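You operate a simulated robot arm through the tools that you are given. There is no shell and no other tool. Be economical: measure what you need, move in short steps, check, and stop when the job is done.

Carry out the task below with a simulated robot arm. There is one attempt and no reset: what you move stays moved.

TASK
Lay the yellow slip on the clamp board and clamp the row tight.
Fine: push the stop up tight and shut both clamps; leave the lock knob.

It is judged by the outcome, as a careful person would: the job done as asked, and still so three seconds after it is handed in. It fails if anything else is knocked over, pushed out of place, dropped, spilled or broken.

THE ROBOT
A 6-joint arm with a two-finger parallel gripper, fixed in place. Base frame: the origin is at the foot of the arm, x ahead of it, y to its left, z up; the work surface is at about z = 850. Readings come in mm, degrees, newtons and seconds.
With the tool pointing down near the work surface it reaches from about 260 to 680 mm from the base axis. Its first joint turns from -66.0 to 66.0 degrees. Payload 2.9 kg.
The TCP is the grasp point between the finger pads, 30 mm short of the fingertips. In the tool frame z runs along the fingers and y along their closing line. The gripper opens to 110 mm. The fingers are 20 mm wide and 10 mm thick; the gripper's body (48 by 112 mm) begins 55 mm behind the TCP.
Orientation is told as [roll, pitch, yaw] about the base's x, y, z axes, in that order, counted from this pose: with the fingers straight down and closing along the base's y, the tool's x points along the base's -x, its y along +y and its z along -z.

THE INTERFACE
- The arm moves only by the tool servo_tool. Its arguments are lists of equal length, an entry for each row: "linear": the shift along the base's x, y, z in units of 300 mm (1.0 is 300 mm), a list of three; "rot": the turn, a rotation vector about the base's x, y, z in units of 45 degrees (1.0 is 45 degrees), a list of three; "grip": the finger opening in mm, from 0 to 110. In form: {"linear": [[x, y, z], ...], "rot": [[ax, ay, az], ...], "grip": [grip, ...]}. A call has 1 to 20 rows; each row is the pose to reach, as a shift and turn from the pose commanded when the call began. A call with a number of a shift or a turn outside -1 to 1 is refused whole. Each row takes 0.2 s and may step no farther than 50 mm and 8.6 degrees from the row before; otherwise, or with a gripper value out of range, the whole call is refused. A pose out of reach is approached as far as the arm can. The call stops where the force on the tool passes 40 N (or 10 N more than at its start, if that is more) or the arm is blocked; 0.2 s more then pass. The fingers move at their own pace (about 108 mm/s each) and stop on an object; they squeeze with about 30 N. The grip force told is the motor's: it shows also when the fingers shut on nothing. Time passes only in rows, and 0.2 s behind the last, so rows that repeat a pose let the fingers close. The reply holds the time, the measured pose of the TCP, the force on the tool along the base axes, the opening and the grip force, in the units named above and with some noise, with the torque about the TCP (base axes, N m) and any sound that the robot's microphone picked up.
- Cameras (640 x 400 px; columns grow to the right, rows downward): "scene" is fixed at [70.9, 421.6, 1394.8]; the picture's right is [-0.84, -0.54, 0.00], its down [-0.24, 0.38, -0.89] and it looks along [0.48, -0.75, -0.45] (base axes); focal length 350 px, centre (320, 200). "wrist" rides on the gripper at [72, 17, -103] in the tool frame; the picture's right is [-0.23, 0.97, 0.00], its down [-0.76, -0.18, -0.62] and it looks along [-0.61, -0.14, 0.78] (tool axes); focal length 222 px, centre (320, 200). There is no depth. A picture from a camera that has moved, and an enlarged one, comes with that camera's place and axes in the base frame and with its lens.
- grab_frame(camera): a new picture of that camera. It takes no simulated time.
- inspect(camera, box): a new picture of the part [left, top, right, bottom] of that camera's present view, enlarged. It takes no simulated time.
- job_done(): hands the job in; it is judged then, once.

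Work in short steps. Places have to be worked out from the pictures, the camera data and where the tool is seen: move nearer, look again, correct. Check each grasp and each placing, and mend what went wrong. You have 120 turns and 64 pictures in all, those below and enlarged ones among them. Open the gripper and draw the arm clear of the work before you hand the job in, unless the task says otherwise; then end with one line.

The tools are called as name(argument=value, ...) on one line, values as JSON. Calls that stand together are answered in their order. servo_tool: Moves the arm, as the interface text tells. Its arguments: {"type":"object","properties":{"linear":{"type":"array","items":{"type":"array","items":{"type":"number"}}},"rot":{"type":"array","items":{"type":"array","items":{"type":"number"}}},"grip":{"type":"array","items":{"type":"number"}}},"required":["linear","rot","grip"]} The other tools are called the same way: grab_frame (camera) takes a picture; inspect (camera, box) takes an enlarged picture of a part of a camera's view; job_done () hands the job in.

At the start:

```text
time: 0.0
eef_pos: [356.2, -31.4, 1168.0]
orientation: [0.0, 0.0, 0.0]
wrist_force: [-0.8, -0.6, -0.4]
moment: [0.0, 0.03, 0.0]
grip_width: 110.1
grasp_force: 0.1
```

scene: 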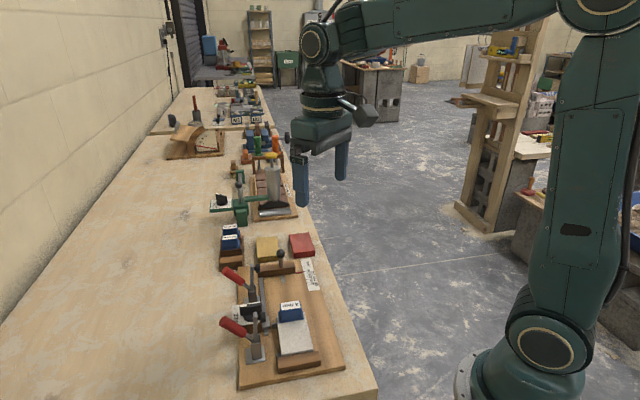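
wrist: 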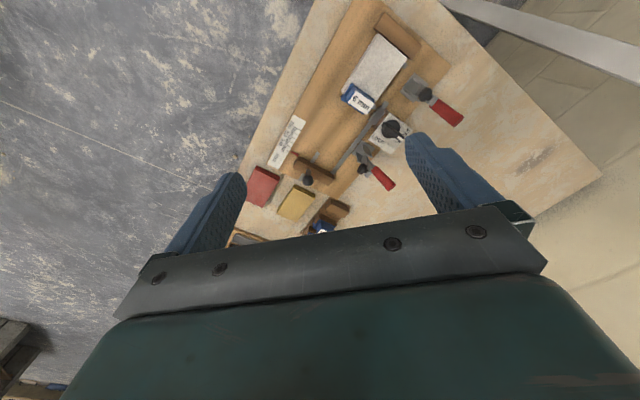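

I'll look more closely at the board and blocks in both views before moving.

inspect(camera="scene", box=[200, 210, 360, 400])

inspect(camera="wrist", box=[220, 0, 500, 240])

```text
2.11 times, centred on (280, 305) of scene
camera zoom: at [70.9, 421.6, 1394.8], right [-0.84, -0.54, 0.0], down [-0.24, 0.38, -0.89], along [0.48, -0.75, -0.45], focal length 737 px, centre (404, -21)
```

zoom: 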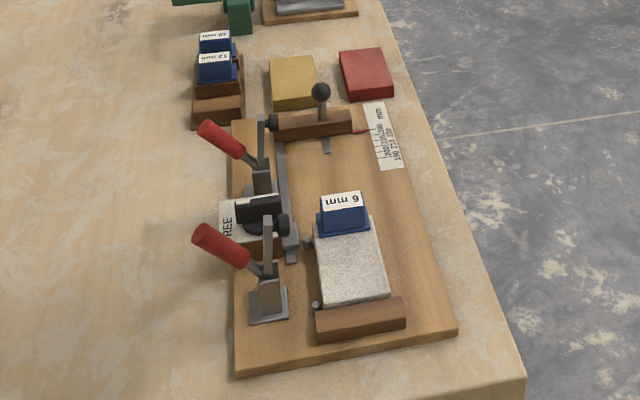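

```text
1.67 times, centred on (360, 120) of wrist
camera zoom: at [282.9, -13.5, 1272.5], right [0.23, 0.97, 0.0], down [0.76, -0.18, 0.62], along [0.61, -0.14, -0.78], focal length 370 px, centre (253, 333)
```

zoom: 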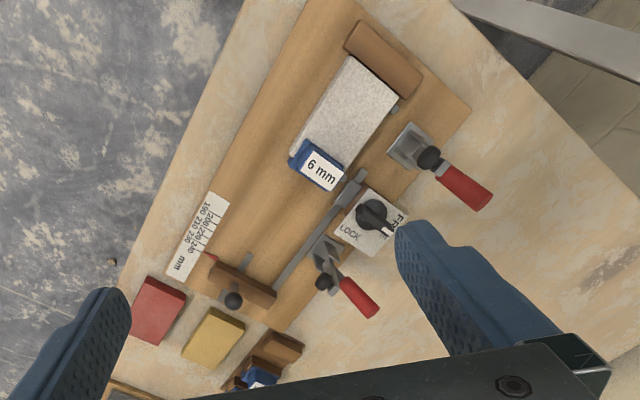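

The yellow slip sits near (588,-137), the grey block near (355,57) and the stop near (512,-76). The row runs at about -40° in the base frame. I'll lower and pull back for a closer view of the clamps and stop.

servo_tool(linear=[[-0.05, 0, -0.1], [-0.1, 0, -0.2], [-0.15, 0.03, -0.3], [-0.15, 0.03, -0.35]], rot=[[0, 0, 0], [0, 0, 0], [0, 0, 0], [0, 0, 0]], grip=[110, 110, 110, 110])

inspect(camera="wrist", box=[140, 0, 460, 200])

```text
time: 1.0
eef_pos: [311.6, -20.4, 1063.3]
orientation: [-0.1, 0.0, 0.0]
wrist_force: [-0.2, -0.1, -0.3]
moment: [0.02, 0.0, 0.0]
grip_width: 110.1
grasp_force: 0.1
```

```text
2.00 times, centred on (300, 100) of wrist
camera zoom: at [238.3, -2.1, 1166.7], right [0.23, 0.97, 0.0], down [0.76, -0.18, 0.62], along [0.61, -0.14, -0.78], focal length 444 px, centre (360, 400)
```

zoom: 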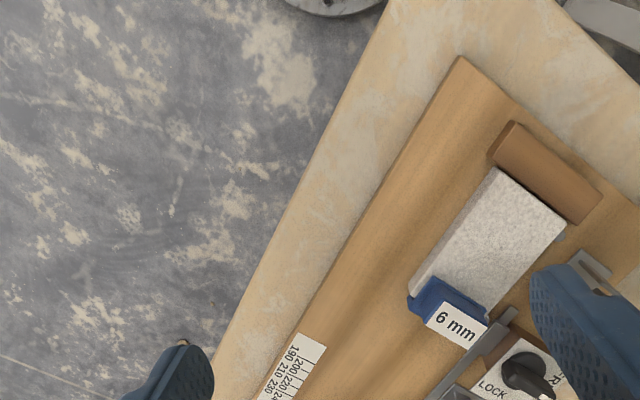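

The board and bench edges run at about -44°. I'll yaw the tool by that much and move behind the fence end, so the camera looks down the row.

servo_tool(linear=[[0, 0.108, 0.04], [0, 0.216, 0.08], [0, 0.325, 0.12], [0, 0.433, 0.15], [0, 0.54, 0.19], [0.03, 0.65, 0.22]], rot=[[0, 0, -0.163], [0, 0, -0.326], [0, 0, -0.489], [0, 0, -0.652], [0, 0, -0.815], [0, 0, -0.978]], grip=[110, 110, 110, 110, 110, 110])

grab_frame(camera="wrist")

```text
time: 2.4
eef_pos: [319.9, 171.7, 1129.5]
orientation: [0.0, 0.0, -44.1]
wrist_force: [0.5, 0.3, -0.3]
moment: [-0.01, -0.05, -0.02]
grip_width: 109.8
grasp_force: 0.1
```

```text
58 pictures are left
camera wrist: at [279.1, 235.1, 1232.5], right [0.84, 0.54, 0.0], down [0.42, -0.66, 0.62], along [0.34, -0.52, -0.78], focal length 222 px, centre (320, 200)
```

wrist: 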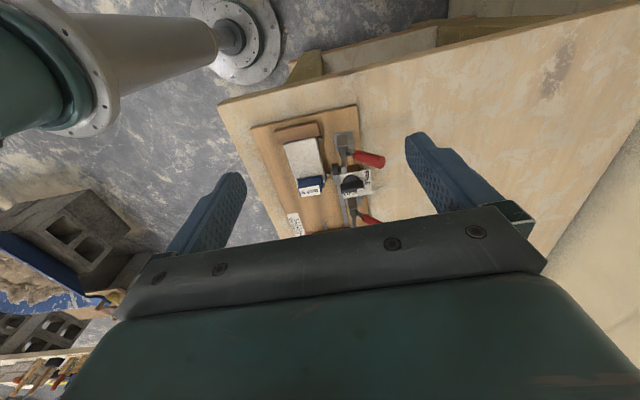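

The view is good but too far back, so I'll move forward along the row and lower.

servo_tool(linear=[[0.07, -0.1, -0.05], [0.14, -0.2, -0.1], [0.2, -0.3, -0.15], [0.25, -0.38, -0.2]], rot=[[0, 0, 0], [0, 0, 0], [0, 0, 0], [0, 0, 0]], grip=[110, 110, 110, 110])

inspect(camera="wrist", box=[160, 0, 480, 220])

```text
time: 3.4
eef_pos: [396.1, 59.1, 1070.1]
orientation: [0.0, 0.1, -44.0]
wrist_force: [-0.2, -0.5, -0.3]
moment: [0.01, 0.03, 0.01]
grip_width: 109.9
grasp_force: 0.0
```

```text
1.82 times, centred on (320, 110) of wrist
camera zoom: at [354.7, 123.2, 1173.8], right [0.84, 0.54, 0.0], down [0.42, -0.66, 0.62], along [0.34, -0.52, -0.78], focal length 404 px, centre (320, 364)
```

zoom: 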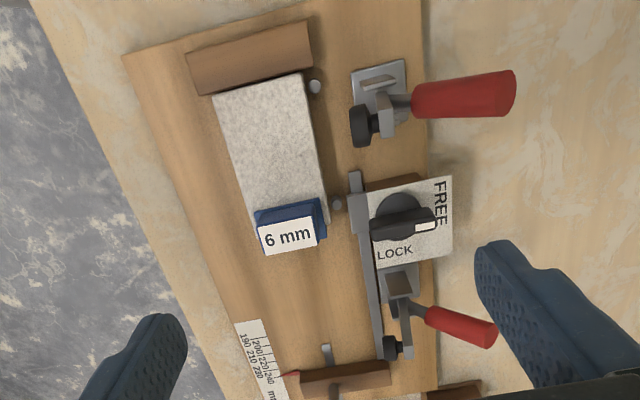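

I have a clear view of the row, pins, rail and clamps. Next I'll move over the yellow slip to measure its position and angle.

servo_tool(linear=[[0.1, -0.1, 0], [0.2, -0.2, 0], [0.3, -0.3, 0], [0.4, -0.42, 0], [0.5, -0.52, -0.05], [0.54, -0.55, -0.15]], rot=[[0, 0, 0], [0, 0, 0], [0, 0, 0], [0, 0, 0], [0, 0, 0], [0, 0, 0]], grip=[110, 110, 110, 110, 110, 110])

inspect(camera="wrist", box=[160, 0, 480, 220])

```text
time: 4.8
eef_pos: [558.1, -108.4, 1026.9]
orientation: [0.0, 0.0, -43.9]
wrist_force: [-0.2, 0.9, -0.1]
moment: [0.0, 0.01, 0.02]
grip_width: 110.2
grasp_force: 0.1
```

```text
1.82 times, centred on (320, 110) of wrist
camera zoom: at [517.0, -46.0, 1130.2], right [0.84, 0.54, 0.0], down [0.42, -0.66, 0.62], along [0.34, -0.52, -0.78], focal length 404 px, centre (320, 364)
```

zoom: 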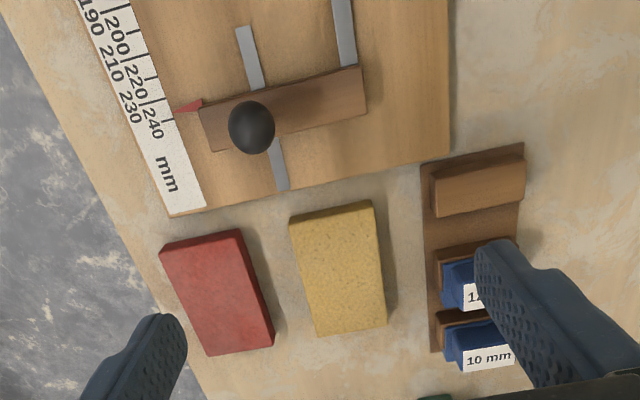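

The slip measures about 53 × 92 mm, centred near (600,-143), with its long side at about -45°. The grey block is the same width. I'll go above the slip with the fingers at 74 mm and check.

servo_tool(linear=[[0.07, -0.06, -0.1], [0.14, -0.117, -0.21]], rot=[[0, 0, -0.012], [0, 0, -0.024]], grip=[90, 74])

grab_frame(camera="wrist")

inspect(camera="scene", box=[220, 180, 340, 290])

```text
time: 5.4
eef_pos: [602.7, -144.5, 961.4]
orientation: [0.1, 0.0, -45.1]
wrist_force: [0.2, 0.7, 0.2]
moment: [0.02, 0.01, 0.0]
grip_width: 73.6
grasp_force: 0.0
```

```text
55 pictures are left
camera wrist: at [563.0, -81.2, 1064.9], right [0.85, 0.53, 0.0], down [0.41, -0.66, 0.62], along [0.33, -0.53, -0.78], focal length 222 px, centre (320, 200)
```

wrist: 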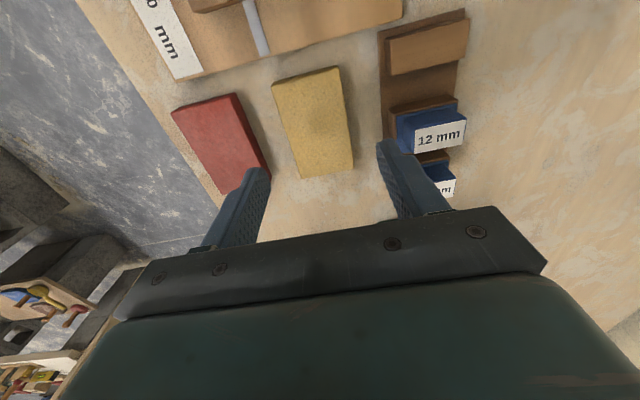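

```text
3.64 times, centred on (280, 235) of scene
camera zoom: at [70.9, 421.6, 1394.8], right [-0.84, -0.54, 0.0], down [-0.24, 0.38, -0.89], along [0.48, -0.75, -0.45], focal length 1273 px, centre (466, 73)
```

zoom: 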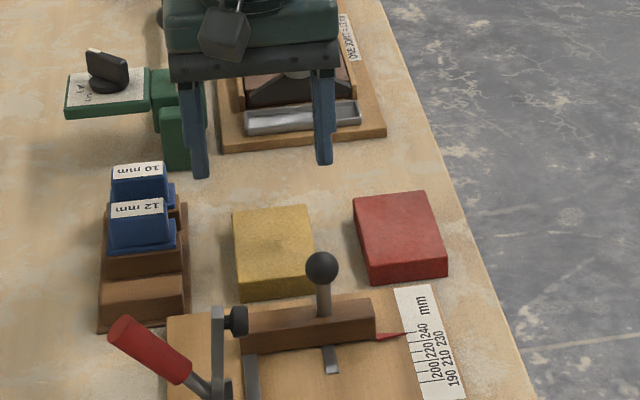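

The corners put the slip's centre at about (601,-146) and its thickness at about 20 mm. I'll descend so the fingertips stay about 8 mm above the bench, then close.

servo_tool(linear=[[-0.006, -0.005, -0.12], [-0.006, -0.005, -0.245], [-0.006, -0.005, -0.245], [-0.006, -0.005, -0.245], [-0.006, -0.005, -0.245]], rot=[[0, 0, -0.02], [0, 0, -0.02], [0, 0, -0.02], [0, 0, -0.02], [0, 0, -0.02]], grip=[74, 74, 50, 45, 45])

grab_frame(camera="wrist")

```text
time: 6.6
eef_pos: [598.3, -140.8, 889.8]
orientation: [-0.1, -0.1, -46.0]
wrist_force: [-0.5, -1.1, 1.3]
moment: [-0.01, 0.09, 0.02]
grip_width: 56.4
grasp_force: 29.5
```

```text
53 pictures are left
camera wrist: at [560.2, -76.7, 993.3], right [0.86, 0.51, 0.0], down [0.4, -0.67, 0.62], along [0.32, -0.53, -0.78], focal length 222 px, centre (320, 200)
```

wrist: 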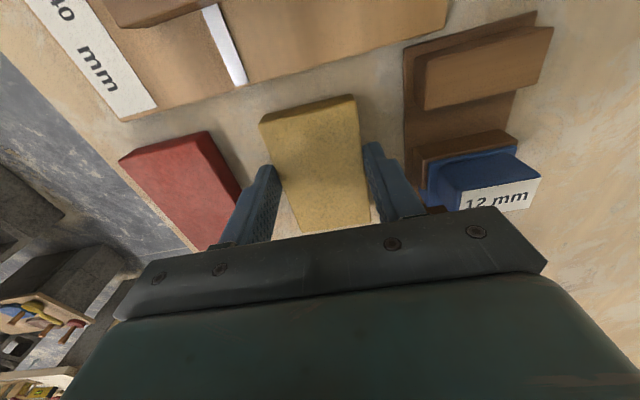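

The slip is held at a 56 mm opening, with its near end about 39 mm ahead of the TCP. I'll lift it well clear of the stop and clamp tops and carry it above its place in the row.

servo_tool(linear=[[0, 0, 0.13], [0, 0, 0.26], [0, 0, 0.38], [-0.1, 0.08, 0.38], [-0.2, 0.16, 0.38], [-0.3, 0.24, 0.38], [-0.4, 0.32, 0.38], [-0.48, 0.38, 0.38], [-0.53, 0.42, 0.38], [-0.53, 0.42, 0.38]], rot=[[0, 0, 0], [0, 0, 0], [0, 0, 0], [0, 0, 0], [0, 0, 0], [0, 0, 0], [0, 0, 0], [0, 0, 0], [0, 0, 0], [0, 0, 0]], grip=[45, 45, 45, 45, 45, 45, 45, 45, 45, 45])

grab_frame(camera="wrist")

inspect(camera="scene", box=[200, 200, 360, 400])

```text
time: 8.8
eef_pos: [435.2, -17.0, 1003.9]
orientation: [-0.1, 0.0, -46.0]
wrist_force: [-0.9, 0.9, -1.8]
moment: [0.01, 0.0, 0.0]
grip_width: 56.5
grasp_force: 29.6
```

```text
52 pictures are left
camera wrist: at [397.4, 47.7, 1107.0], right [0.86, 0.51, 0.0], down [0.4, -0.67, 0.62], along [0.32, -0.53, -0.78], focal length 222 px, centre (320, 200)
```

wrist: 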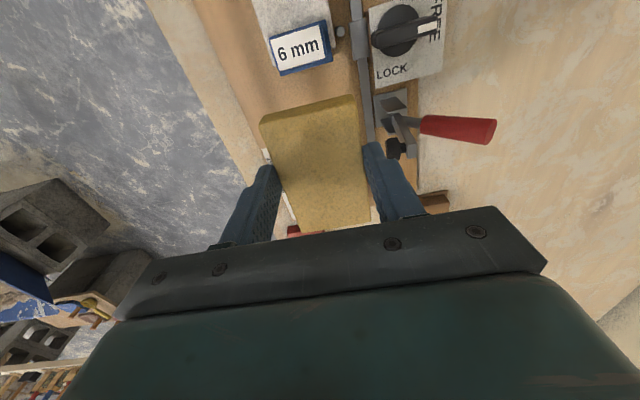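

```text
2.00 times, centred on (280, 300) of scene
camera zoom: at [70.9, 421.6, 1394.8], right [-0.84, -0.54, 0.0], down [-0.24, 0.38, -0.89], along [0.48, -0.75, -0.45], focal length 700 px, centre (400, 0)
```

zoom: 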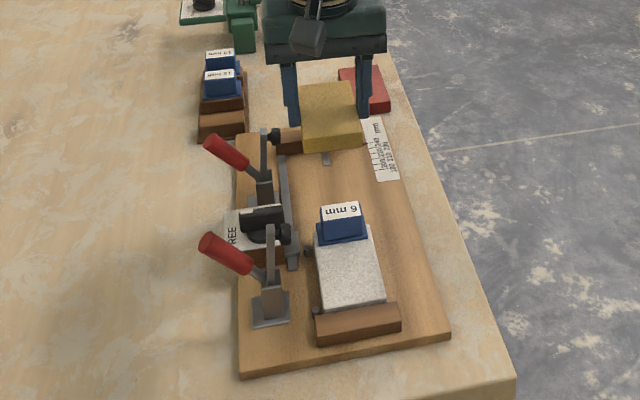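

I'll zoom in on the mating region to measure lateral alignment and the remaining gap.

inspect(camera="wrist", box=[230, 0, 430, 125])

inspect(camera="scene", box=[250, 280, 320, 375])

```text
3.20 times, centred on (330, 62) of wrist
camera zoom: at [397.4, 47.7, 1107.0], right [0.86, 0.51, 0.0], down [0.4, -0.67, 0.62], along [0.32, -0.53, -0.78], focal length 711 px, centre (288, 640)
```

zoom: 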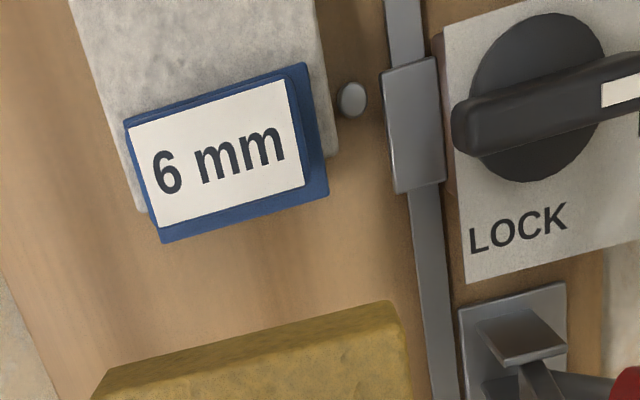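

```text
4.21 times, centred on (285, 328) of scene
camera zoom: at [70.9, 421.6, 1394.8], right [-0.84, -0.54, 0.0], down [-0.24, 0.38, -0.89], along [0.48, -0.75, -0.45], focal length 1474 px, centre (467, -337)
```

zoom: 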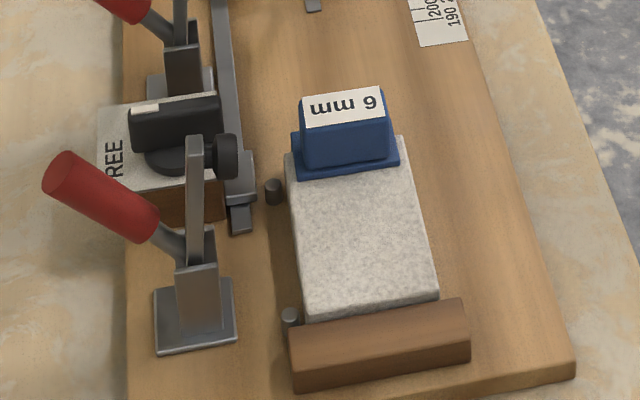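

The blue 6 mm slip has a flange that seems to overhang the end of the grey block. I'll look closer to see whether it stands between the blocks or sits on top.

inspect(camera="scene", box=[275, 292, 320, 320])

inspect(camera="scene", box=[210, 215, 270, 275])

```text
14.22 times, centred on (298, 306) of scene
camera zoom: at [70.9, 421.6, 1394.8], right [-0.84, -0.54, 0.0], down [-0.24, 0.38, -0.89], along [0.48, -0.75, -0.45], focal length 4979 px, centre (640, -1308)
```

zoom: 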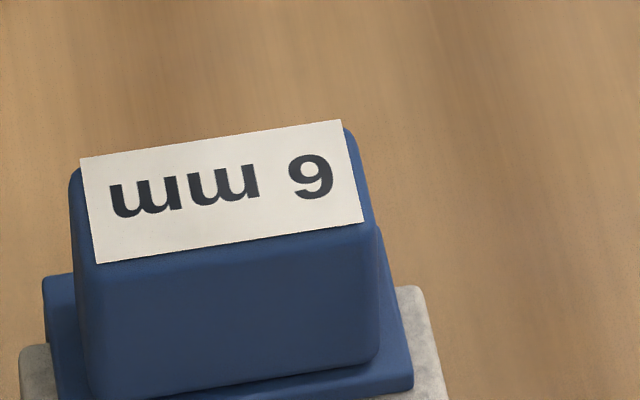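

```text
6.67 times, centred on (240, 245) of scene
camera zoom: at [70.9, 421.6, 1394.8], right [-0.84, -0.54, 0.0], down [-0.24, 0.38, -0.89], along [0.48, -0.75, -0.45], focal length 2334 px, centre (853, -100)
```

zoom: 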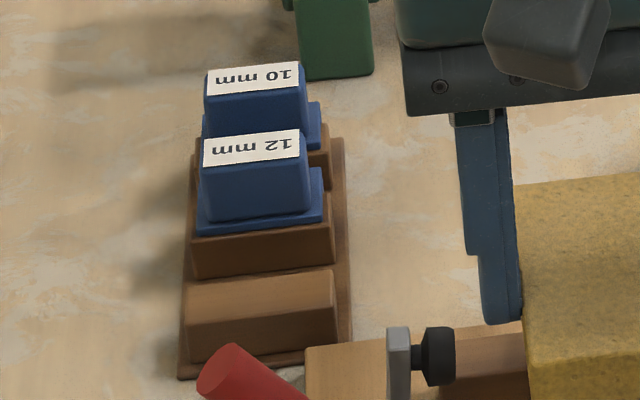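

The slip hooks over the end of the grey block, whose end face is at r≈265 along the row. Yellow is laterally aligned to within about 1 mm. I'll descend with about 8 mm of gap to the blue slip, stopping short of the board.

servo_tool(linear=[[0.005, -0.006, -0.1], [0.005, -0.006, -0.19], [0.005, -0.006, -0.25], [0.005, -0.006, -0.28], [0.005, -0.006, -0.28]], rot=[[0, 0, 0.008], [0, 0, 0.015], [0, 0, 0.015], [0, 0, 0.015], [0, 0, 0.015]], grip=[45, 45, 45, 45, 45])

grab_frame(camera="wrist")

inspect(camera="scene", box=[220, 240, 330, 350])

```text
time: 10.0
eef_pos: [437.8, -21.4, 918.4]
orientation: [0.0, 0.0, -45.4]
wrist_force: [1.1, 1.4, -2.8]
moment: [0.03, 0.02, -0.01]
grip_width: 56.8
grasp_force: 29.8
```

```text
46 pictures are left
camera wrist: at [398.5, 43.7, 1022.1], right [0.85, 0.52, 0.0], down [0.41, -0.67, 0.62], along [0.33, -0.53, -0.78], focal length 222 px, centre (320, 200)
```

wrist: 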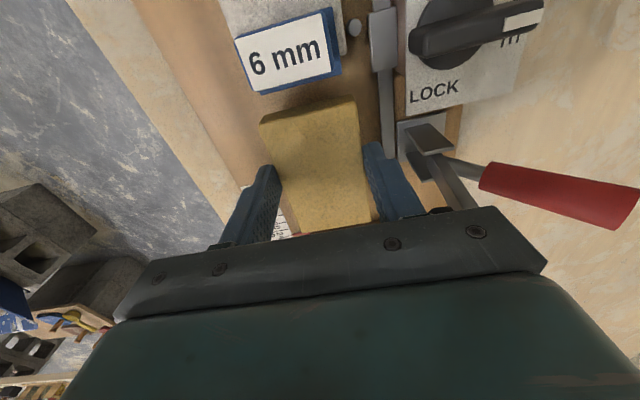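

```text
3.64 times, centred on (275, 295) of scene
camera zoom: at [71.0, 421.6, 1394.8], right [-0.84, -0.54, 0.0], down [-0.24, 0.38, -0.89], along [0.48, -0.75, -0.45], focal length 1273 px, centre (484, -146)
```

zoom: 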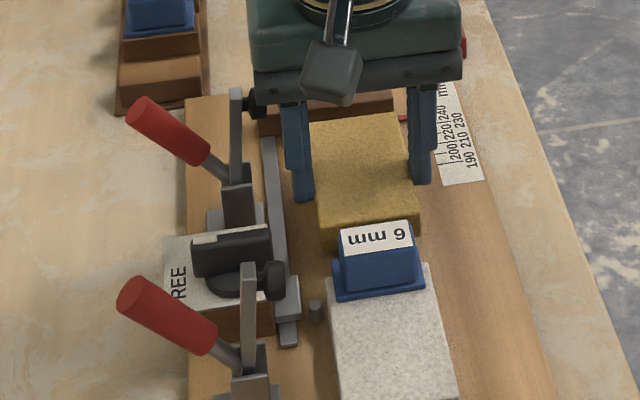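

Everything is clear and the slip is above its spot. I'll lower in small steps to find the board.

servo_tool(linear=[[0, 0, -0.01], [0, 0, -0.02], [0, 0, -0.027], [0, 0, -0.034]], rot=[[0, 0, 0], [0, 0, 0], [0, 0, 0], [0, 0, 0]], grip=[45, 45, 45, 45])

```text
time: 11.0
eef_pos: [438.5, -19.3, 908.7]
orientation: [0.0, 0.0, -45.3]
wrist_force: [0.3, -0.1, -1.9]
moment: [0.01, -0.01, -0.02]
grip_width: 56.3
grasp_force: 30.6
```

No contact yet at 908.7, so I'll keep going in 2 mm steps.

servo_tool(linear=[[0, 0, -0.006], [0, 0, -0.012]], rot=[[0, 0, 0], [0, 0, 0]], grip=[45, 45])

servo_tool(linear=[[0, 0, -0.006], [0, 0, -0.01]], rot=[[0, 0, 0], [0, 0, 0]], grip=[45, 45])

```text
time: 11.6
eef_pos: [438.4, -18.7, 905.0]
orientation: [0.2, -0.1, -45.4]
wrist_force: [-4.5, 1.0, 5.4]
moment: [0.24, -0.58, 0.15]
grip_width: 56.6
grasp_force: 30.3
```

```text
time: 12.2
eef_pos: [438.7, -18.7, 904.4]
orientation: [0.3, -0.2, -45.1]
wrist_force: [-7.3, -0.3, 9.5]
moment: [0.42, -0.93, 0.19]
grip_width: 56.3
grasp_force: 29.7
stopped in row 2: the force on the tool passed its limit at 42 N (the readings are from after the stop); the commanded pose is now the measured one
```

Contact came at about 905. I'll check the seating before sliding.

grab_frame(camera="wrist")

inspect(camera="scene", box=[240, 240, 330, 330])

```text
44 pictures are left
camera wrist: at [400.2, 45.7, 1007.9], right [0.85, 0.53, 0.01], down [0.41, -0.67, 0.62], along [0.33, -0.53, -0.78], focal length 222 px, centre (320, 200)
```

wrist: 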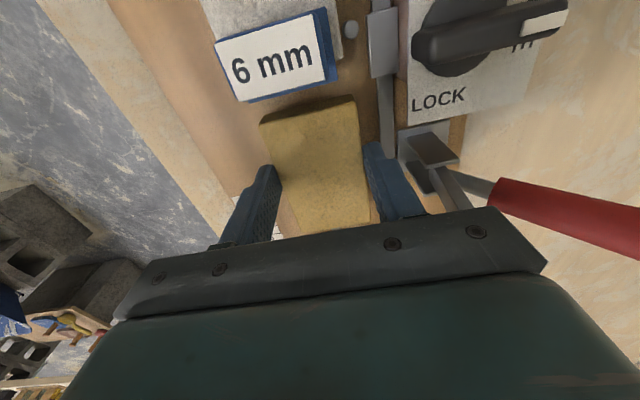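

```text
4.44 times, centred on (285, 285) of scene
camera zoom: at [70.6, 421.6, 1394.8], right [-0.84, -0.54, 0.0], down [-0.24, 0.38, -0.89], along [0.48, -0.75, -0.45], focal length 1556 px, centre (476, -178)
```

zoom: 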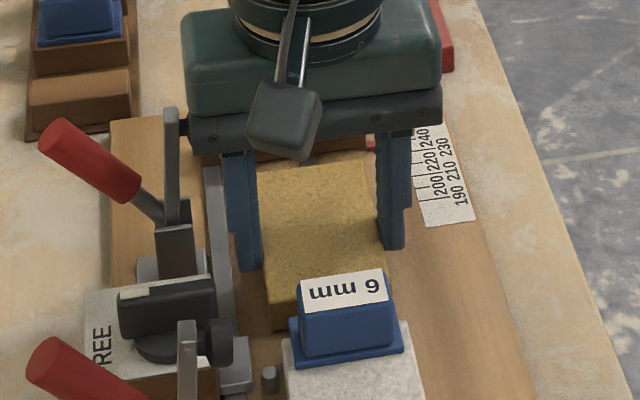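

The force and torque pattern looks like the gripper body's corner touching the upright arm of the second clamp. I'll lift 5 mm and shift 7 mm toward the blue slip, which is needed anyway and gives clearance. Then I'll lower again gently.

servo_tool(linear=[[0, 0, 0.017], [-0.008, 0.008, 0.017], [-0.0165, 0.0165, 0.017]], rot=[[0, 0, 0], [0, 0, 0], [0, 0, 0]], grip=[45, 45, 45])

servo_tool(linear=[[0, 0, -0.007], [0, 0, -0.014]], rot=[[0, 0, 0], [0, 0, 0]], grip=[45, 45])

```text
time: 13.0
eef_pos: [435.4, -14.5, 907.6]
orientation: [0.1, -0.1, -45.2]
wrist_force: [-0.5, 0.1, -1.3]
moment: [0.02, -0.03, 0.01]
grip_width: 56.5
grasp_force: 30.3
```

```text
time: 13.6
eef_pos: [436.8, -13.3, 904.9]
orientation: [0.3, -0.2, -45.2]
wrist_force: [0.9, 0.4, -1.9]
moment: [0.03, -0.02, 0.0]
grip_width: 56.3
grasp_force: 29.9
```

There's no contact now at 904.9, so the earlier touch was the clamp arm. I'll continue down gently.

servo_tool(linear=[[0, 0, -0.005], [0, 0, -0.01]], rot=[[0, 0, 0], [0, 0, 0]], grip=[45, 45])

inspect(camera="scene", box=[240, 240, 330, 330])

grab_frame(camera="wrist")

```text
time: 14.2
eef_pos: [437.4, -12.7, 904.2]
orientation: [0.7, -0.4, -45.2]
wrist_force: [-10.3, -1.8, 31.0]
moment: [0.94, -2.19, 0.18]
grip_width: 56.5
grasp_force: 29.6
```

```text
4.44 times, centred on (285, 285) of scene
camera zoom: at [70.2, 421.6, 1394.8], right [-0.84, -0.54, 0.0], down [-0.24, 0.38, -0.89], along [0.48, -0.75, -0.45], focal length 1556 px, centre (476, -178)
```

zoom: 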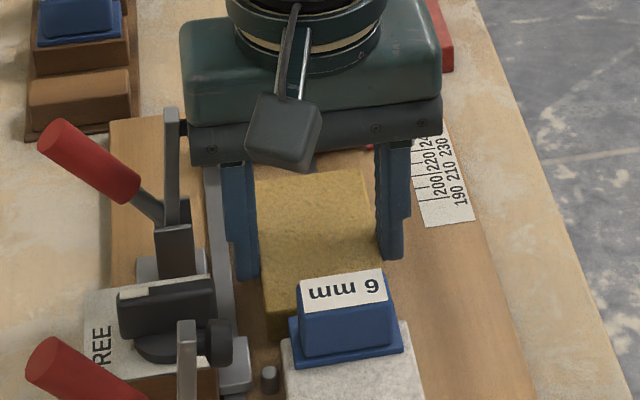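

```text
41 pictures are left
camera wrist: at [396.3, 50.7, 1006.8], right [0.85, 0.53, 0.01], down [0.4, -0.67, 0.63], along [0.34, -0.53, -0.78], focal length 222 px, centre (320, 200)
```

wrist: 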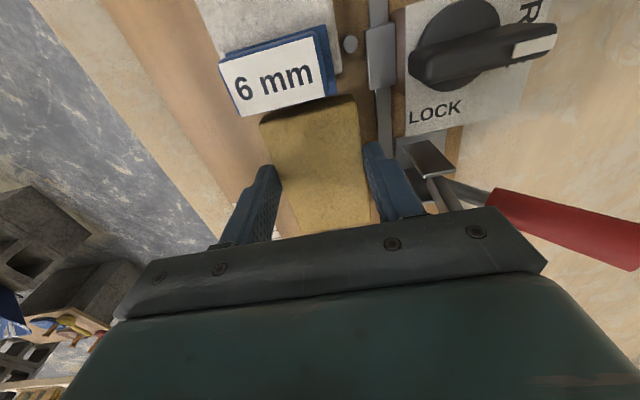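

The contact persists: the body end is sitting on the second clamp's raised tip (s≈350, r≈329, top z≈959), while the slip is still about 3 mm above the board. I'll lift and shift 15 mm away from the clamps, set the slip down there, then regrasp nearer its inner end so the body clears the tip.

servo_tool(linear=[[0, 0, 0.02], [0, 0, 0.04], [-0.018, -0.026, 0.04], [-0.03, -0.045, 0.04], [-0.03, -0.045, 0.02], [-0.03, -0.045, 0.01]], rot=[[0, 0, 0], [0, 0, 0], [0, 0, 0], [0, 0, 0], [0, 0, 0], [0, 0, 0]], grip=[45, 45, 45, 45, 45, 45])

servo_tool(linear=[[0, 0, -0.005], [0, 0, -0.01]], rot=[[0, 0, 0], [0, 0, 0]], grip=[45, 45])

```text
time: 15.6
eef_pos: [427.3, -26.0, 903.9]
orientation: [0.2, -0.1, -45.2]
wrist_force: [0.0, -0.2, -1.6]
moment: [-0.03, 0.03, 0.0]
grip_width: 56.3
grasp_force: 30.2
```

```text
time: 16.2
eef_pos: [427.0, -26.6, 902.1]
orientation: [0.3, -0.1, -45.2]
wrist_force: [-1.5, 0.3, 8.8]
moment: [0.08, 0.5, -0.02]
grip_width: 56.5
grasp_force: 30.2
```

This is board contact at the slip's inner end, caused by a residual 0.3° tilt. I'll level out, settle and open slightly to 66 mm.

servo_tool(linear=[[0, 0, 0], [0, 0, -0.002], [0, 0, -0.002], [0, 0, -0.002], [0, 0, -0.002]], rot=[[-0.006, 0.002, 0], [-0.006, 0.002, 0], [-0.006, 0.002, 0], [-0.006, 0.002, 0], [-0.006, 0.002, 0]], grip=[45, 45, 66, 66, 66])

grab_frame(camera="wrist")

inspect(camera="scene", box=[230, 240, 340, 350])

```text
time: 17.4
eef_pos: [427.3, -26.5, 900.2]
orientation: [0.0, -0.3, -45.2]
wrist_force: [0.1, -0.2, -0.1]
moment: [0.01, 0.0, 0.01]
grip_width: 65.8
grasp_force: 0.1
```

```text
40 pictures are left
camera wrist: at [387.3, 37.8, 1004.1], right [0.85, 0.53, 0.0], down [0.41, -0.66, 0.63], along [0.33, -0.53, -0.78], focal length 222 px, centre (320, 200)
```

wrist: 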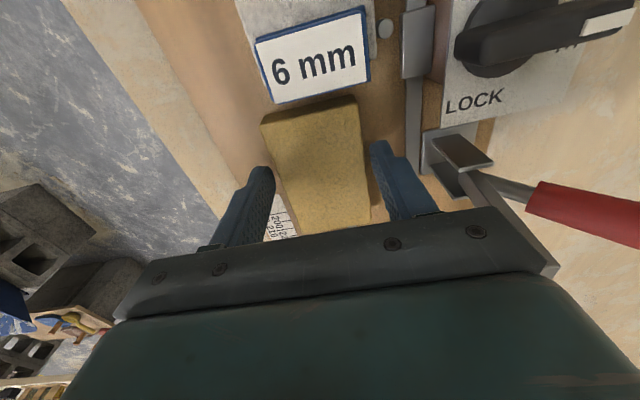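

```text
3.64 times, centred on (285, 295) of scene
camera zoom: at [70.9, 421.6, 1394.8], right [-0.84, -0.54, 0.0], down [-0.24, 0.38, -0.89], along [0.48, -0.75, -0.45], focal length 1273 px, centre (447, -146)
```

zoom: 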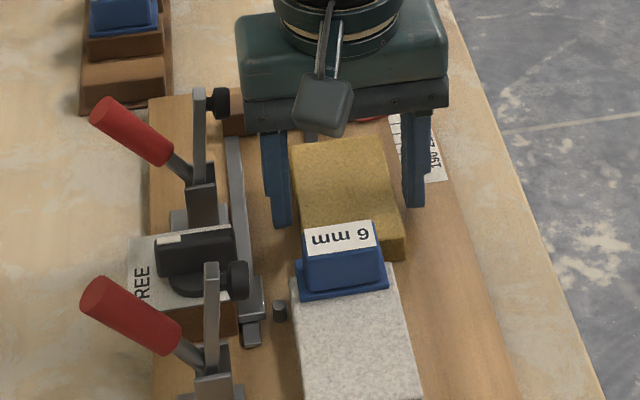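

The slip is flat on the board, clear of everything, and the clamp is unmoved. I'll slide the open fingers 27 mm toward its inner end and regrasp.

servo_tool(linear=[[-0.021, 0.021, 0.003], [-0.042, 0.042, 0.003], [-0.064, 0.064, 0.003], [-0.064, 0.064, 0.003], [-0.064, 0.064, 0.003], [-0.064, 0.064, 0.003]], rot=[[0, 0, 0], [0, 0, 0], [0, 0, 0], [0, 0, 0], [0, 0, 0], [0, 0, 0]], grip=[66, 66, 66, 45, 45, 45])

grab_frame(camera="wrist")

```text
time: 18.8
eef_pos: [406.5, -7.1, 902.8]
orientation: [0.0, -0.3, -45.1]
wrist_force: [0.7, -1.2, -0.4]
moment: [0.01, 0.02, 0.03]
grip_width: 56.4
grasp_force: 30.4
```

```text
38 pictures are left
camera wrist: at [367.2, 57.6, 1006.1], right [0.85, 0.53, 0.0], down [0.41, -0.66, 0.63], along [0.33, -0.53, -0.78], focal length 222 px, centre (320, 200)
```

wrist: 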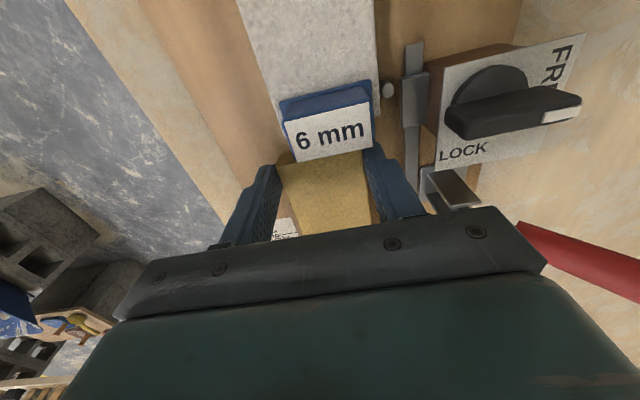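

It's regrasped at 56 mm. I'll lift a few mm, move 12.6 mm across to line up with the grey block, and lower.

servo_tool(linear=[[0, 0, 0.008], [0, 0, 0.016], [0.015, 0.015, 0.016], [0.03, 0.03, 0.016], [0.03, 0.03, 0.008], [0.03, 0.03, 0.002]], rot=[[0, 0, 0], [0, 0, 0], [0, 0, 0], [0, 0, 0], [0, 0, 0], [0, 0, 0]], grip=[45, 45, 45, 45, 45, 45])

grab_frame(camera="wrist")

inspect(camera="scene", box=[230, 240, 340, 350])

```text
time: 20.2
eef_pos: [417.2, 1.6, 902.3]
orientation: [0.0, -0.3, -45.2]
wrist_force: [0.8, 0.5, 1.2]
moment: [0.02, 0.12, -0.01]
grip_width: 56.5
grasp_force: 30.4
```

```text
37 pictures are left
camera wrist: at [377.0, 66.2, 1006.0], right [0.85, 0.53, 0.0], down [0.41, -0.66, 0.63], along [0.33, -0.53, -0.78], focal length 222 px, centre (320, 200)
```

wrist: 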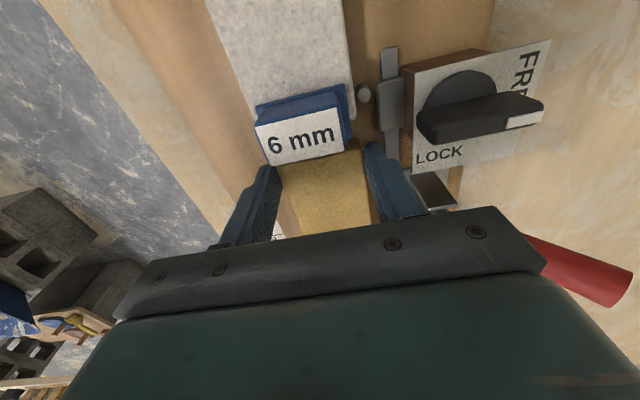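

```text
3.64 times, centred on (285, 295) of scene
camera zoom: at [70.9, 421.6, 1394.8], right [-0.84, -0.54, 0.0], down [-0.24, 0.38, -0.89], along [0.48, -0.75, -0.45], focal length 1273 px, centre (447, -146)
```

zoom: 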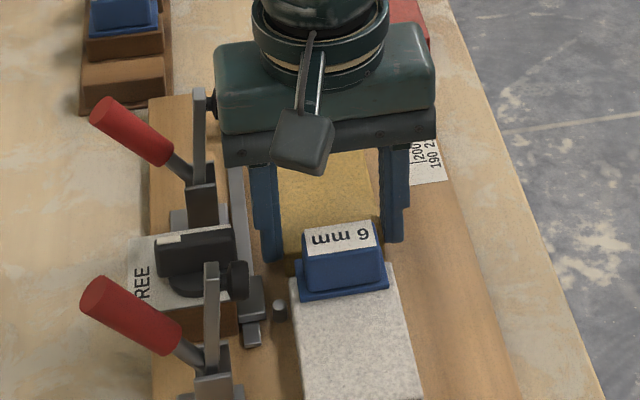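

The yellow slip is on the board and in line with the grey block. I'll push it gently toward the blue slip in 2 mm steps, watching the force.

servo_tool(linear=[[-0.0047, 0.0047, 0], [-0.0094, 0.0094, 0], [-0.0141, 0.0141, 0]], rot=[[0, 0, 0], [0, 0, 0], [0, 0, 0]], grip=[45, 45, 45])

servo_tool(linear=[[-0.003, 0.003, 0], [-0.006, 0.006, 0]], rot=[[0, 0, 0], [0, 0, 0]], grip=[45, 45])

inspect(camera="wrist", box=[220, 40, 460, 220])

```text
time: 21.0
eef_pos: [412.5, 4.3, 902.5]
orientation: [0.0, -0.3, -45.2]
wrist_force: [2.1, -2.2, 3.6]
moment: [-0.13, 0.14, 0.06]
grip_width: 56.3
grasp_force: 30.5
```

```text
time: 21.6
eef_pos: [410.3, 6.3, 902.9]
orientation: [0.0, -0.3, -45.2]
wrist_force: [0.7, -1.9, 2.8]
moment: [-0.23, 0.02, 0.01]
grip_width: 56.5
grasp_force: 30.0
```

```text
2.22 times, centred on (340, 130) of wrist
camera zoom: at [371.0, 71.7, 1006.0], right [0.85, 0.52, 0.0], down [0.41, -0.66, 0.63], along [0.33, -0.53, -0.78], focal length 494 px, centre (276, 356)
```

zoom: 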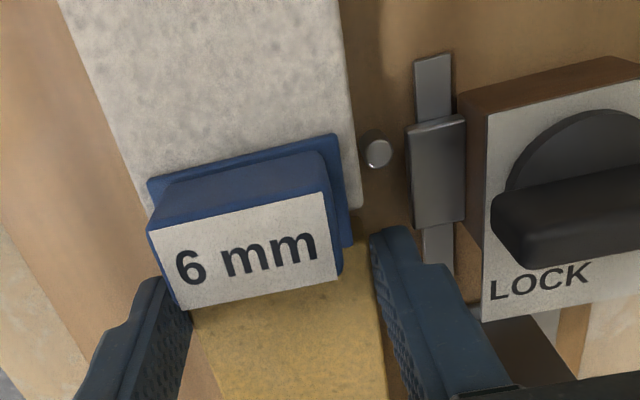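

There's only friction so far (about 3 N). I'll continue in small steps until firm contact.

servo_tool(linear=[[-0.003, 0.003, 0], [-0.006, 0.006, 0]], rot=[[0, 0, 0], [0, 0, 0]], grip=[45, 45])

servo_tool(linear=[[-0.003, 0.003, 0], [-0.006, 0.006, 0]], rot=[[0, 0, 0], [0, 0, 0]], grip=[45, 45])

inspect(camera="wrist", box=[220, 40, 460, 220])

```text
time: 22.2
eef_pos: [407.8, 7.9, 902.6]
orientation: [0.0, -0.3, -45.2]
wrist_force: [1.0, -0.4, 1.5]
moment: [-0.19, -0.15, 0.09]
grip_width: 56.3
grasp_force: 29.6
```

```text
time: 22.8
eef_pos: [407.3, 8.4, 902.1]
orientation: [0.0, -0.3, -45.2]
wrist_force: [6.0, -7.3, -2.8]
moment: [-0.17, -0.15, 0.03]
grip_width: 56.7
grasp_force: 29.6
```

```text
2.22 times, centred on (340, 130) of wrist
camera zoom: at [367.2, 74.5, 1005.9], right [0.85, 0.52, 0.0], down [0.41, -0.66, 0.63], along [0.33, -0.54, -0.78], focal length 494 px, centre (276, 356)
```

zoom: 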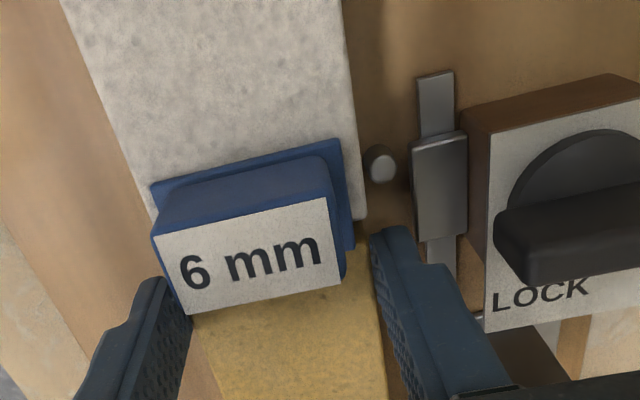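

There's a firm stop at about 9 N and the blue slip is still seated. I'll release with a small opening and rise clear.

servo_tool(linear=[[0.001, -0.001, 0], [0.001, -0.001, 0], [0.001, -0.001, 0], [0.001, -0.001, 0.05], [0.001, -0.001, 0.15], [0.001, -0.001, 0.3], [0.001, -0.001, 0.45]], rot=[[0, 0, 0], [0, 0, 0], [0, 0, 0], [0, 0, 0], [0, 0.007, 0], [0, 0.007, 0], [0, 0.007, 0]], grip=[58, 64, 64, 64, 64, 64, 64])

grab_frame(camera="wrist")

inspect(camera="scene", box=[220, 230, 340, 370])

```text
time: 24.4
eef_pos: [404.0, 9.6, 1038.8]
orientation: [-0.4, 0.0, -45.2]
wrist_force: [0.7, -0.1, 0.2]
moment: [0.01, 0.04, -0.03]
grip_width: 63.9
grasp_force: 0.2
```

```text
33 pictures are left
camera wrist: at [364.7, 73.9, 1142.0], right [0.85, 0.53, 0.0], down [0.41, -0.66, 0.62], along [0.33, -0.53, -0.78], focal length 222 px, centre (320, 200)
```

wrist: 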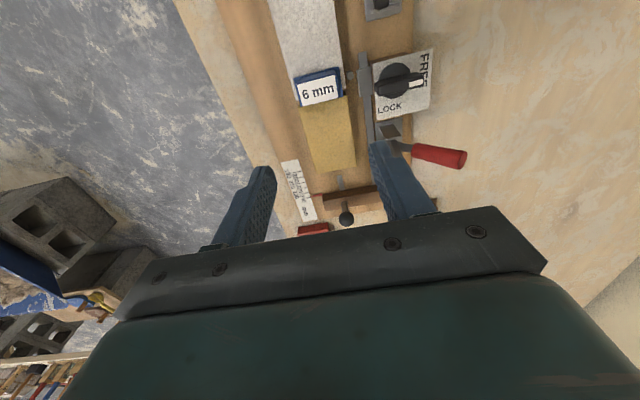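

```text
2.86 times, centred on (280, 300) of scene
camera zoom: at [70.9, 421.6, 1394.8], right [-0.84, -0.54, 0.0], down [-0.24, 0.38, -0.89], along [0.48, -0.75, -0.45], focal length 1000 px, centre (434, -86)
```

zoom: 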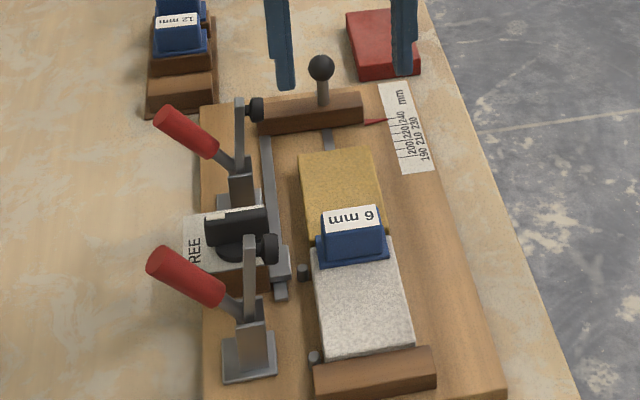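

The row looks right: grey, blue, yellow. Next is the stop: its bar spans r≈411–431 and s≈267–351, with a ball knob at s≈298, z≈920. I'll come in behind it with the fingers 30 mm apart and check.

servo_tool(linear=[[0.1, -0.097, 0], [0.2, -0.194, 0], [0.3, -0.291, 0], [0.41, -0.395, 0], [0.415, -0.4, -0.13], [0.415, -0.4, -0.25]], rot=[[0.009, 0, 0], [0.009, 0, 0], [0.009, 0, 0], [0.009, 0, 0], [0.009, 0, 0], [0.009, 0, 0]], grip=[64, 50, 40, 30, 30, 30])

grab_frame(camera="wrist")

inspect(camera="scene", box=[220, 190, 340, 310])

```text
time: 25.8
eef_pos: [531.1, -108.0, 961.4]
orientation: [0.1, 0.2, -45.2]
wrist_force: [0.8, 0.7, -0.4]
moment: [-0.03, 0.01, 0.01]
grip_width: 30.0
grasp_force: 0.1
```

```text
31 pictures are left
camera wrist: at [491.7, -43.7, 1066.2], right [0.85, 0.53, 0.0], down [0.41, -0.67, 0.62], along [0.33, -0.53, -0.78], focal length 222 px, centre (320, 200)
```

wrist: 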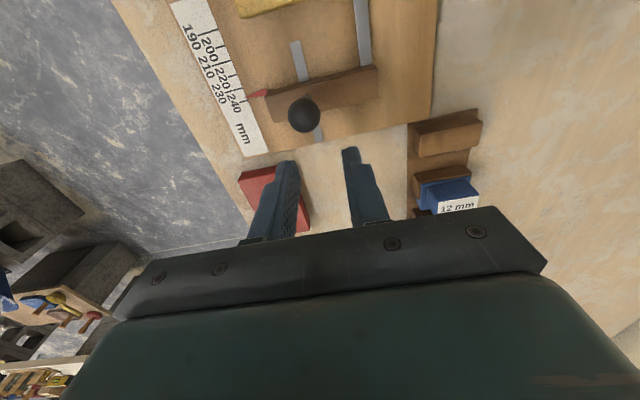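

```text
3.33 times, centred on (280, 250) of scene
camera zoom: at [71.0, 421.6, 1394.8], right [-0.84, -0.54, 0.0], down [-0.24, 0.38, -0.89], along [0.48, -0.75, -0.45], focal length 1167 px, centre (453, 33)
```

zoom: 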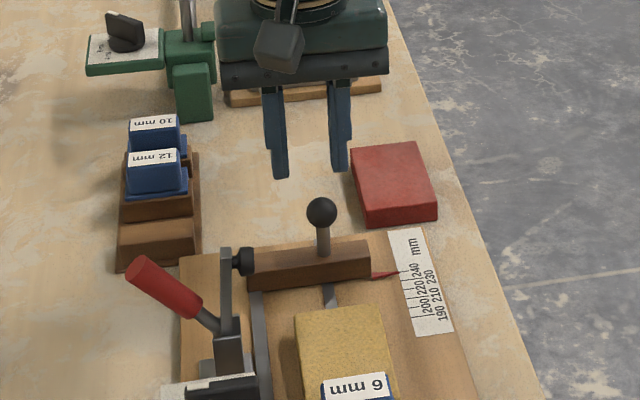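

The geometry is confirmed: ball at (r 421, s 296), bar back face at r≈430, and my fingers start at r≈442. I'll descend behind the bar.

servo_tool(linear=[[-0.007, -0.007, -0.08], [-0.007, -0.007, -0.15], [-0.007, -0.007, -0.2]], rot=[[0, 0, 0], [0, 0, 0], [0, 0, 0]], grip=[30, 30, 30])

grab_frame(camera="wrist")

```text
time: 26.6
eef_pos: [528.7, -109.8, 901.8]
orientation: [0.0, 0.2, -45.2]
wrist_force: [-0.1, 0.7, 0.4]
moment: [-0.01, 0.0, -0.01]
grip_width: 29.9
grasp_force: 0.1
```

```text
29 pictures are left
camera wrist: at [489.8, -45.8, 1005.6], right [0.85, 0.53, 0.0], down [0.41, -0.67, 0.62], along [0.33, -0.53, -0.78], focal length 222 px, centre (320, 200)
```

wrist: 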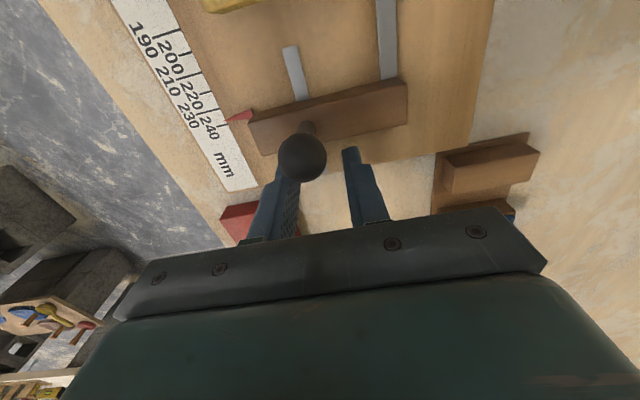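

Fingers straddle the ball with the bar ahead. I'll push the stop along the row steadily at 5 mm per row, stopping short of contact first.

servo_tool(linear=[[-0.0118, 0.0118, 0], [-0.0236, 0.0236, 0], [-0.0354, 0.0354, 0], [-0.0472, 0.0472, 0], [-0.059, 0.059, 0], [-0.071, 0.071, 0], [-0.083, 0.083, 0], [-0.094, 0.094, 0], [-0.106, 0.106, 0]], rot=[[0, 0, 0], [0, 0, 0], [0, 0, 0], [0, 0, 0], [0, 0, 0], [0, 0, 0], [0, 0, 0], [0, 0, 0], [0, 0, 0]], grip=[30, 30, 30, 30, 30, 30, 30, 30, 30])

grab_frame(camera="wrist")

```text
time: 28.6
eef_pos: [498.0, -79.7, 901.3]
orientation: [0.0, 0.2, -45.2]
wrist_force: [1.4, -1.8, 2.1]
moment: [-0.08, -0.07, 0.04]
grip_width: 30.1
grasp_force: 0.0
```

```text
28 pictures are left
camera wrist: at [458.8, -15.0, 1006.1], right [0.85, 0.52, 0.0], down [0.41, -0.67, 0.62], along [0.33, -0.53, -0.78], focal length 222 px, centre (320, 200)
```

wrist: 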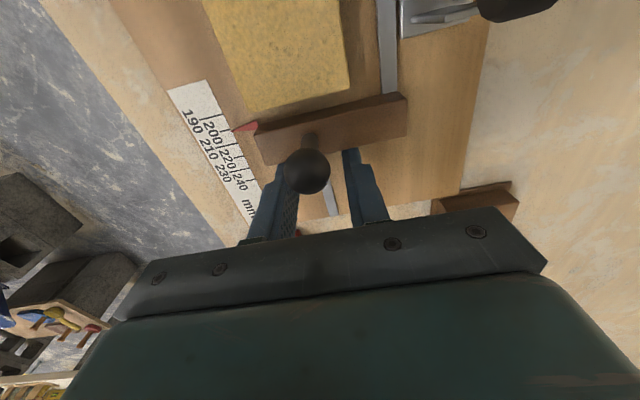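

The stop slides freely at about 2 N and the remaining gap is roughly 10 mm. I'll continue in 2 mm steps.

servo_tool(linear=[[-0.006, 0.006, 0], [-0.012, 0.012, 0], [-0.018, 0.018, 0]], rot=[[0, 0, 0], [0, 0, 0], [0, 0, 0]], grip=[30, 30, 30])

servo_tool(linear=[[-0.005, 0.005, 0], [-0.01, 0.01, 0]], rot=[[0, 0, 0], [0, 0, 0]], grip=[30, 30])

inspect(camera="wrist", box=[160, 40, 440, 220])

```text
time: 29.4
eef_pos: [492.0, -73.4, 901.2]
orientation: [0.0, 0.2, -45.2]
wrist_force: [2.3, -0.8, 1.7]
moment: [-0.01, -0.08, 0.02]
grip_width: 29.3
grasp_force: 0.1
```

```text
time: 30.0
eef_pos: [489.0, -71.6, 902.6]
orientation: [0.1, 0.1, -45.3]
wrist_force: [7.7, -5.1, -3.6]
moment: [-0.14, -0.22, 0.14]
grip_width: 29.3
grasp_force: 0.0
```

```text
2.22 times, centred on (300, 130) of wrist
camera zoom: at [449.9, -7.8, 1006.4], right [0.85, 0.52, 0.0], down [0.41, -0.67, 0.62], along [0.33, -0.53, -0.78], focal length 494 px, centre (364, 356)
```

zoom: 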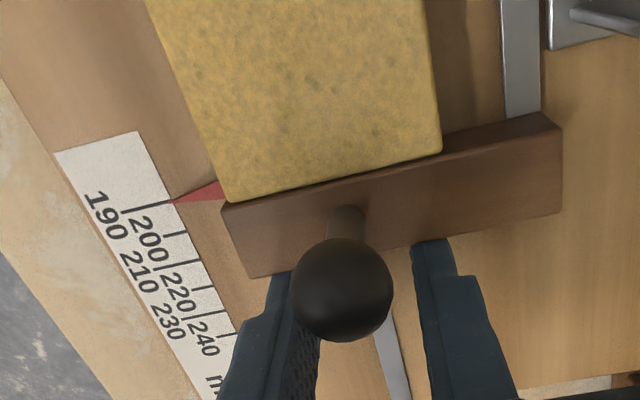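

The stop is against the yellow slip. I'll press a bit more firmly to take out any slack in the row.

servo_tool(linear=[[-0.003, 0.003, 0], [-0.006, 0.006, 0], [-0.006, 0.006, 0]], rot=[[0, 0, 0], [0, 0, 0], [0, 0, 0]], grip=[30, 30, 30])

inspect(camera="scene", box=[230, 220, 340, 370])

```text
time: 30.8
eef_pos: [488.4, -71.4, 903.6]
orientation: [0.2, -0.1, -45.5]
wrist_force: [19.3, -19.7, -12.8]
moment: [-0.51, -0.49, 0.26]
grip_width: 29.2
grasp_force: 0.0
```

```text
2.67 times, centred on (285, 295) of scene
camera zoom: at [71.6, 421.1, 1394.9], right [-0.84, -0.54, 0.0], down [-0.24, 0.38, -0.89], along [0.48, -0.75, -0.45], focal length 934 px, centre (413, -53)
```

zoom: 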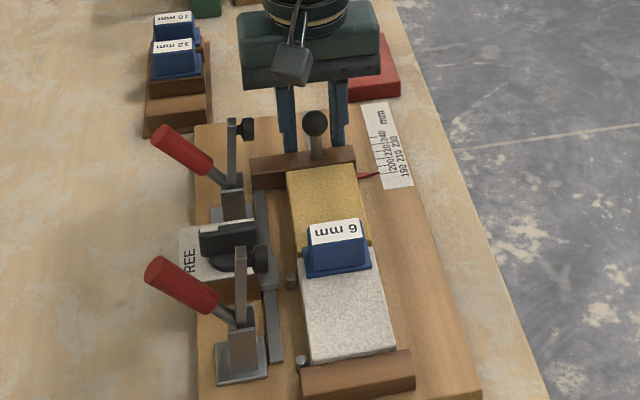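

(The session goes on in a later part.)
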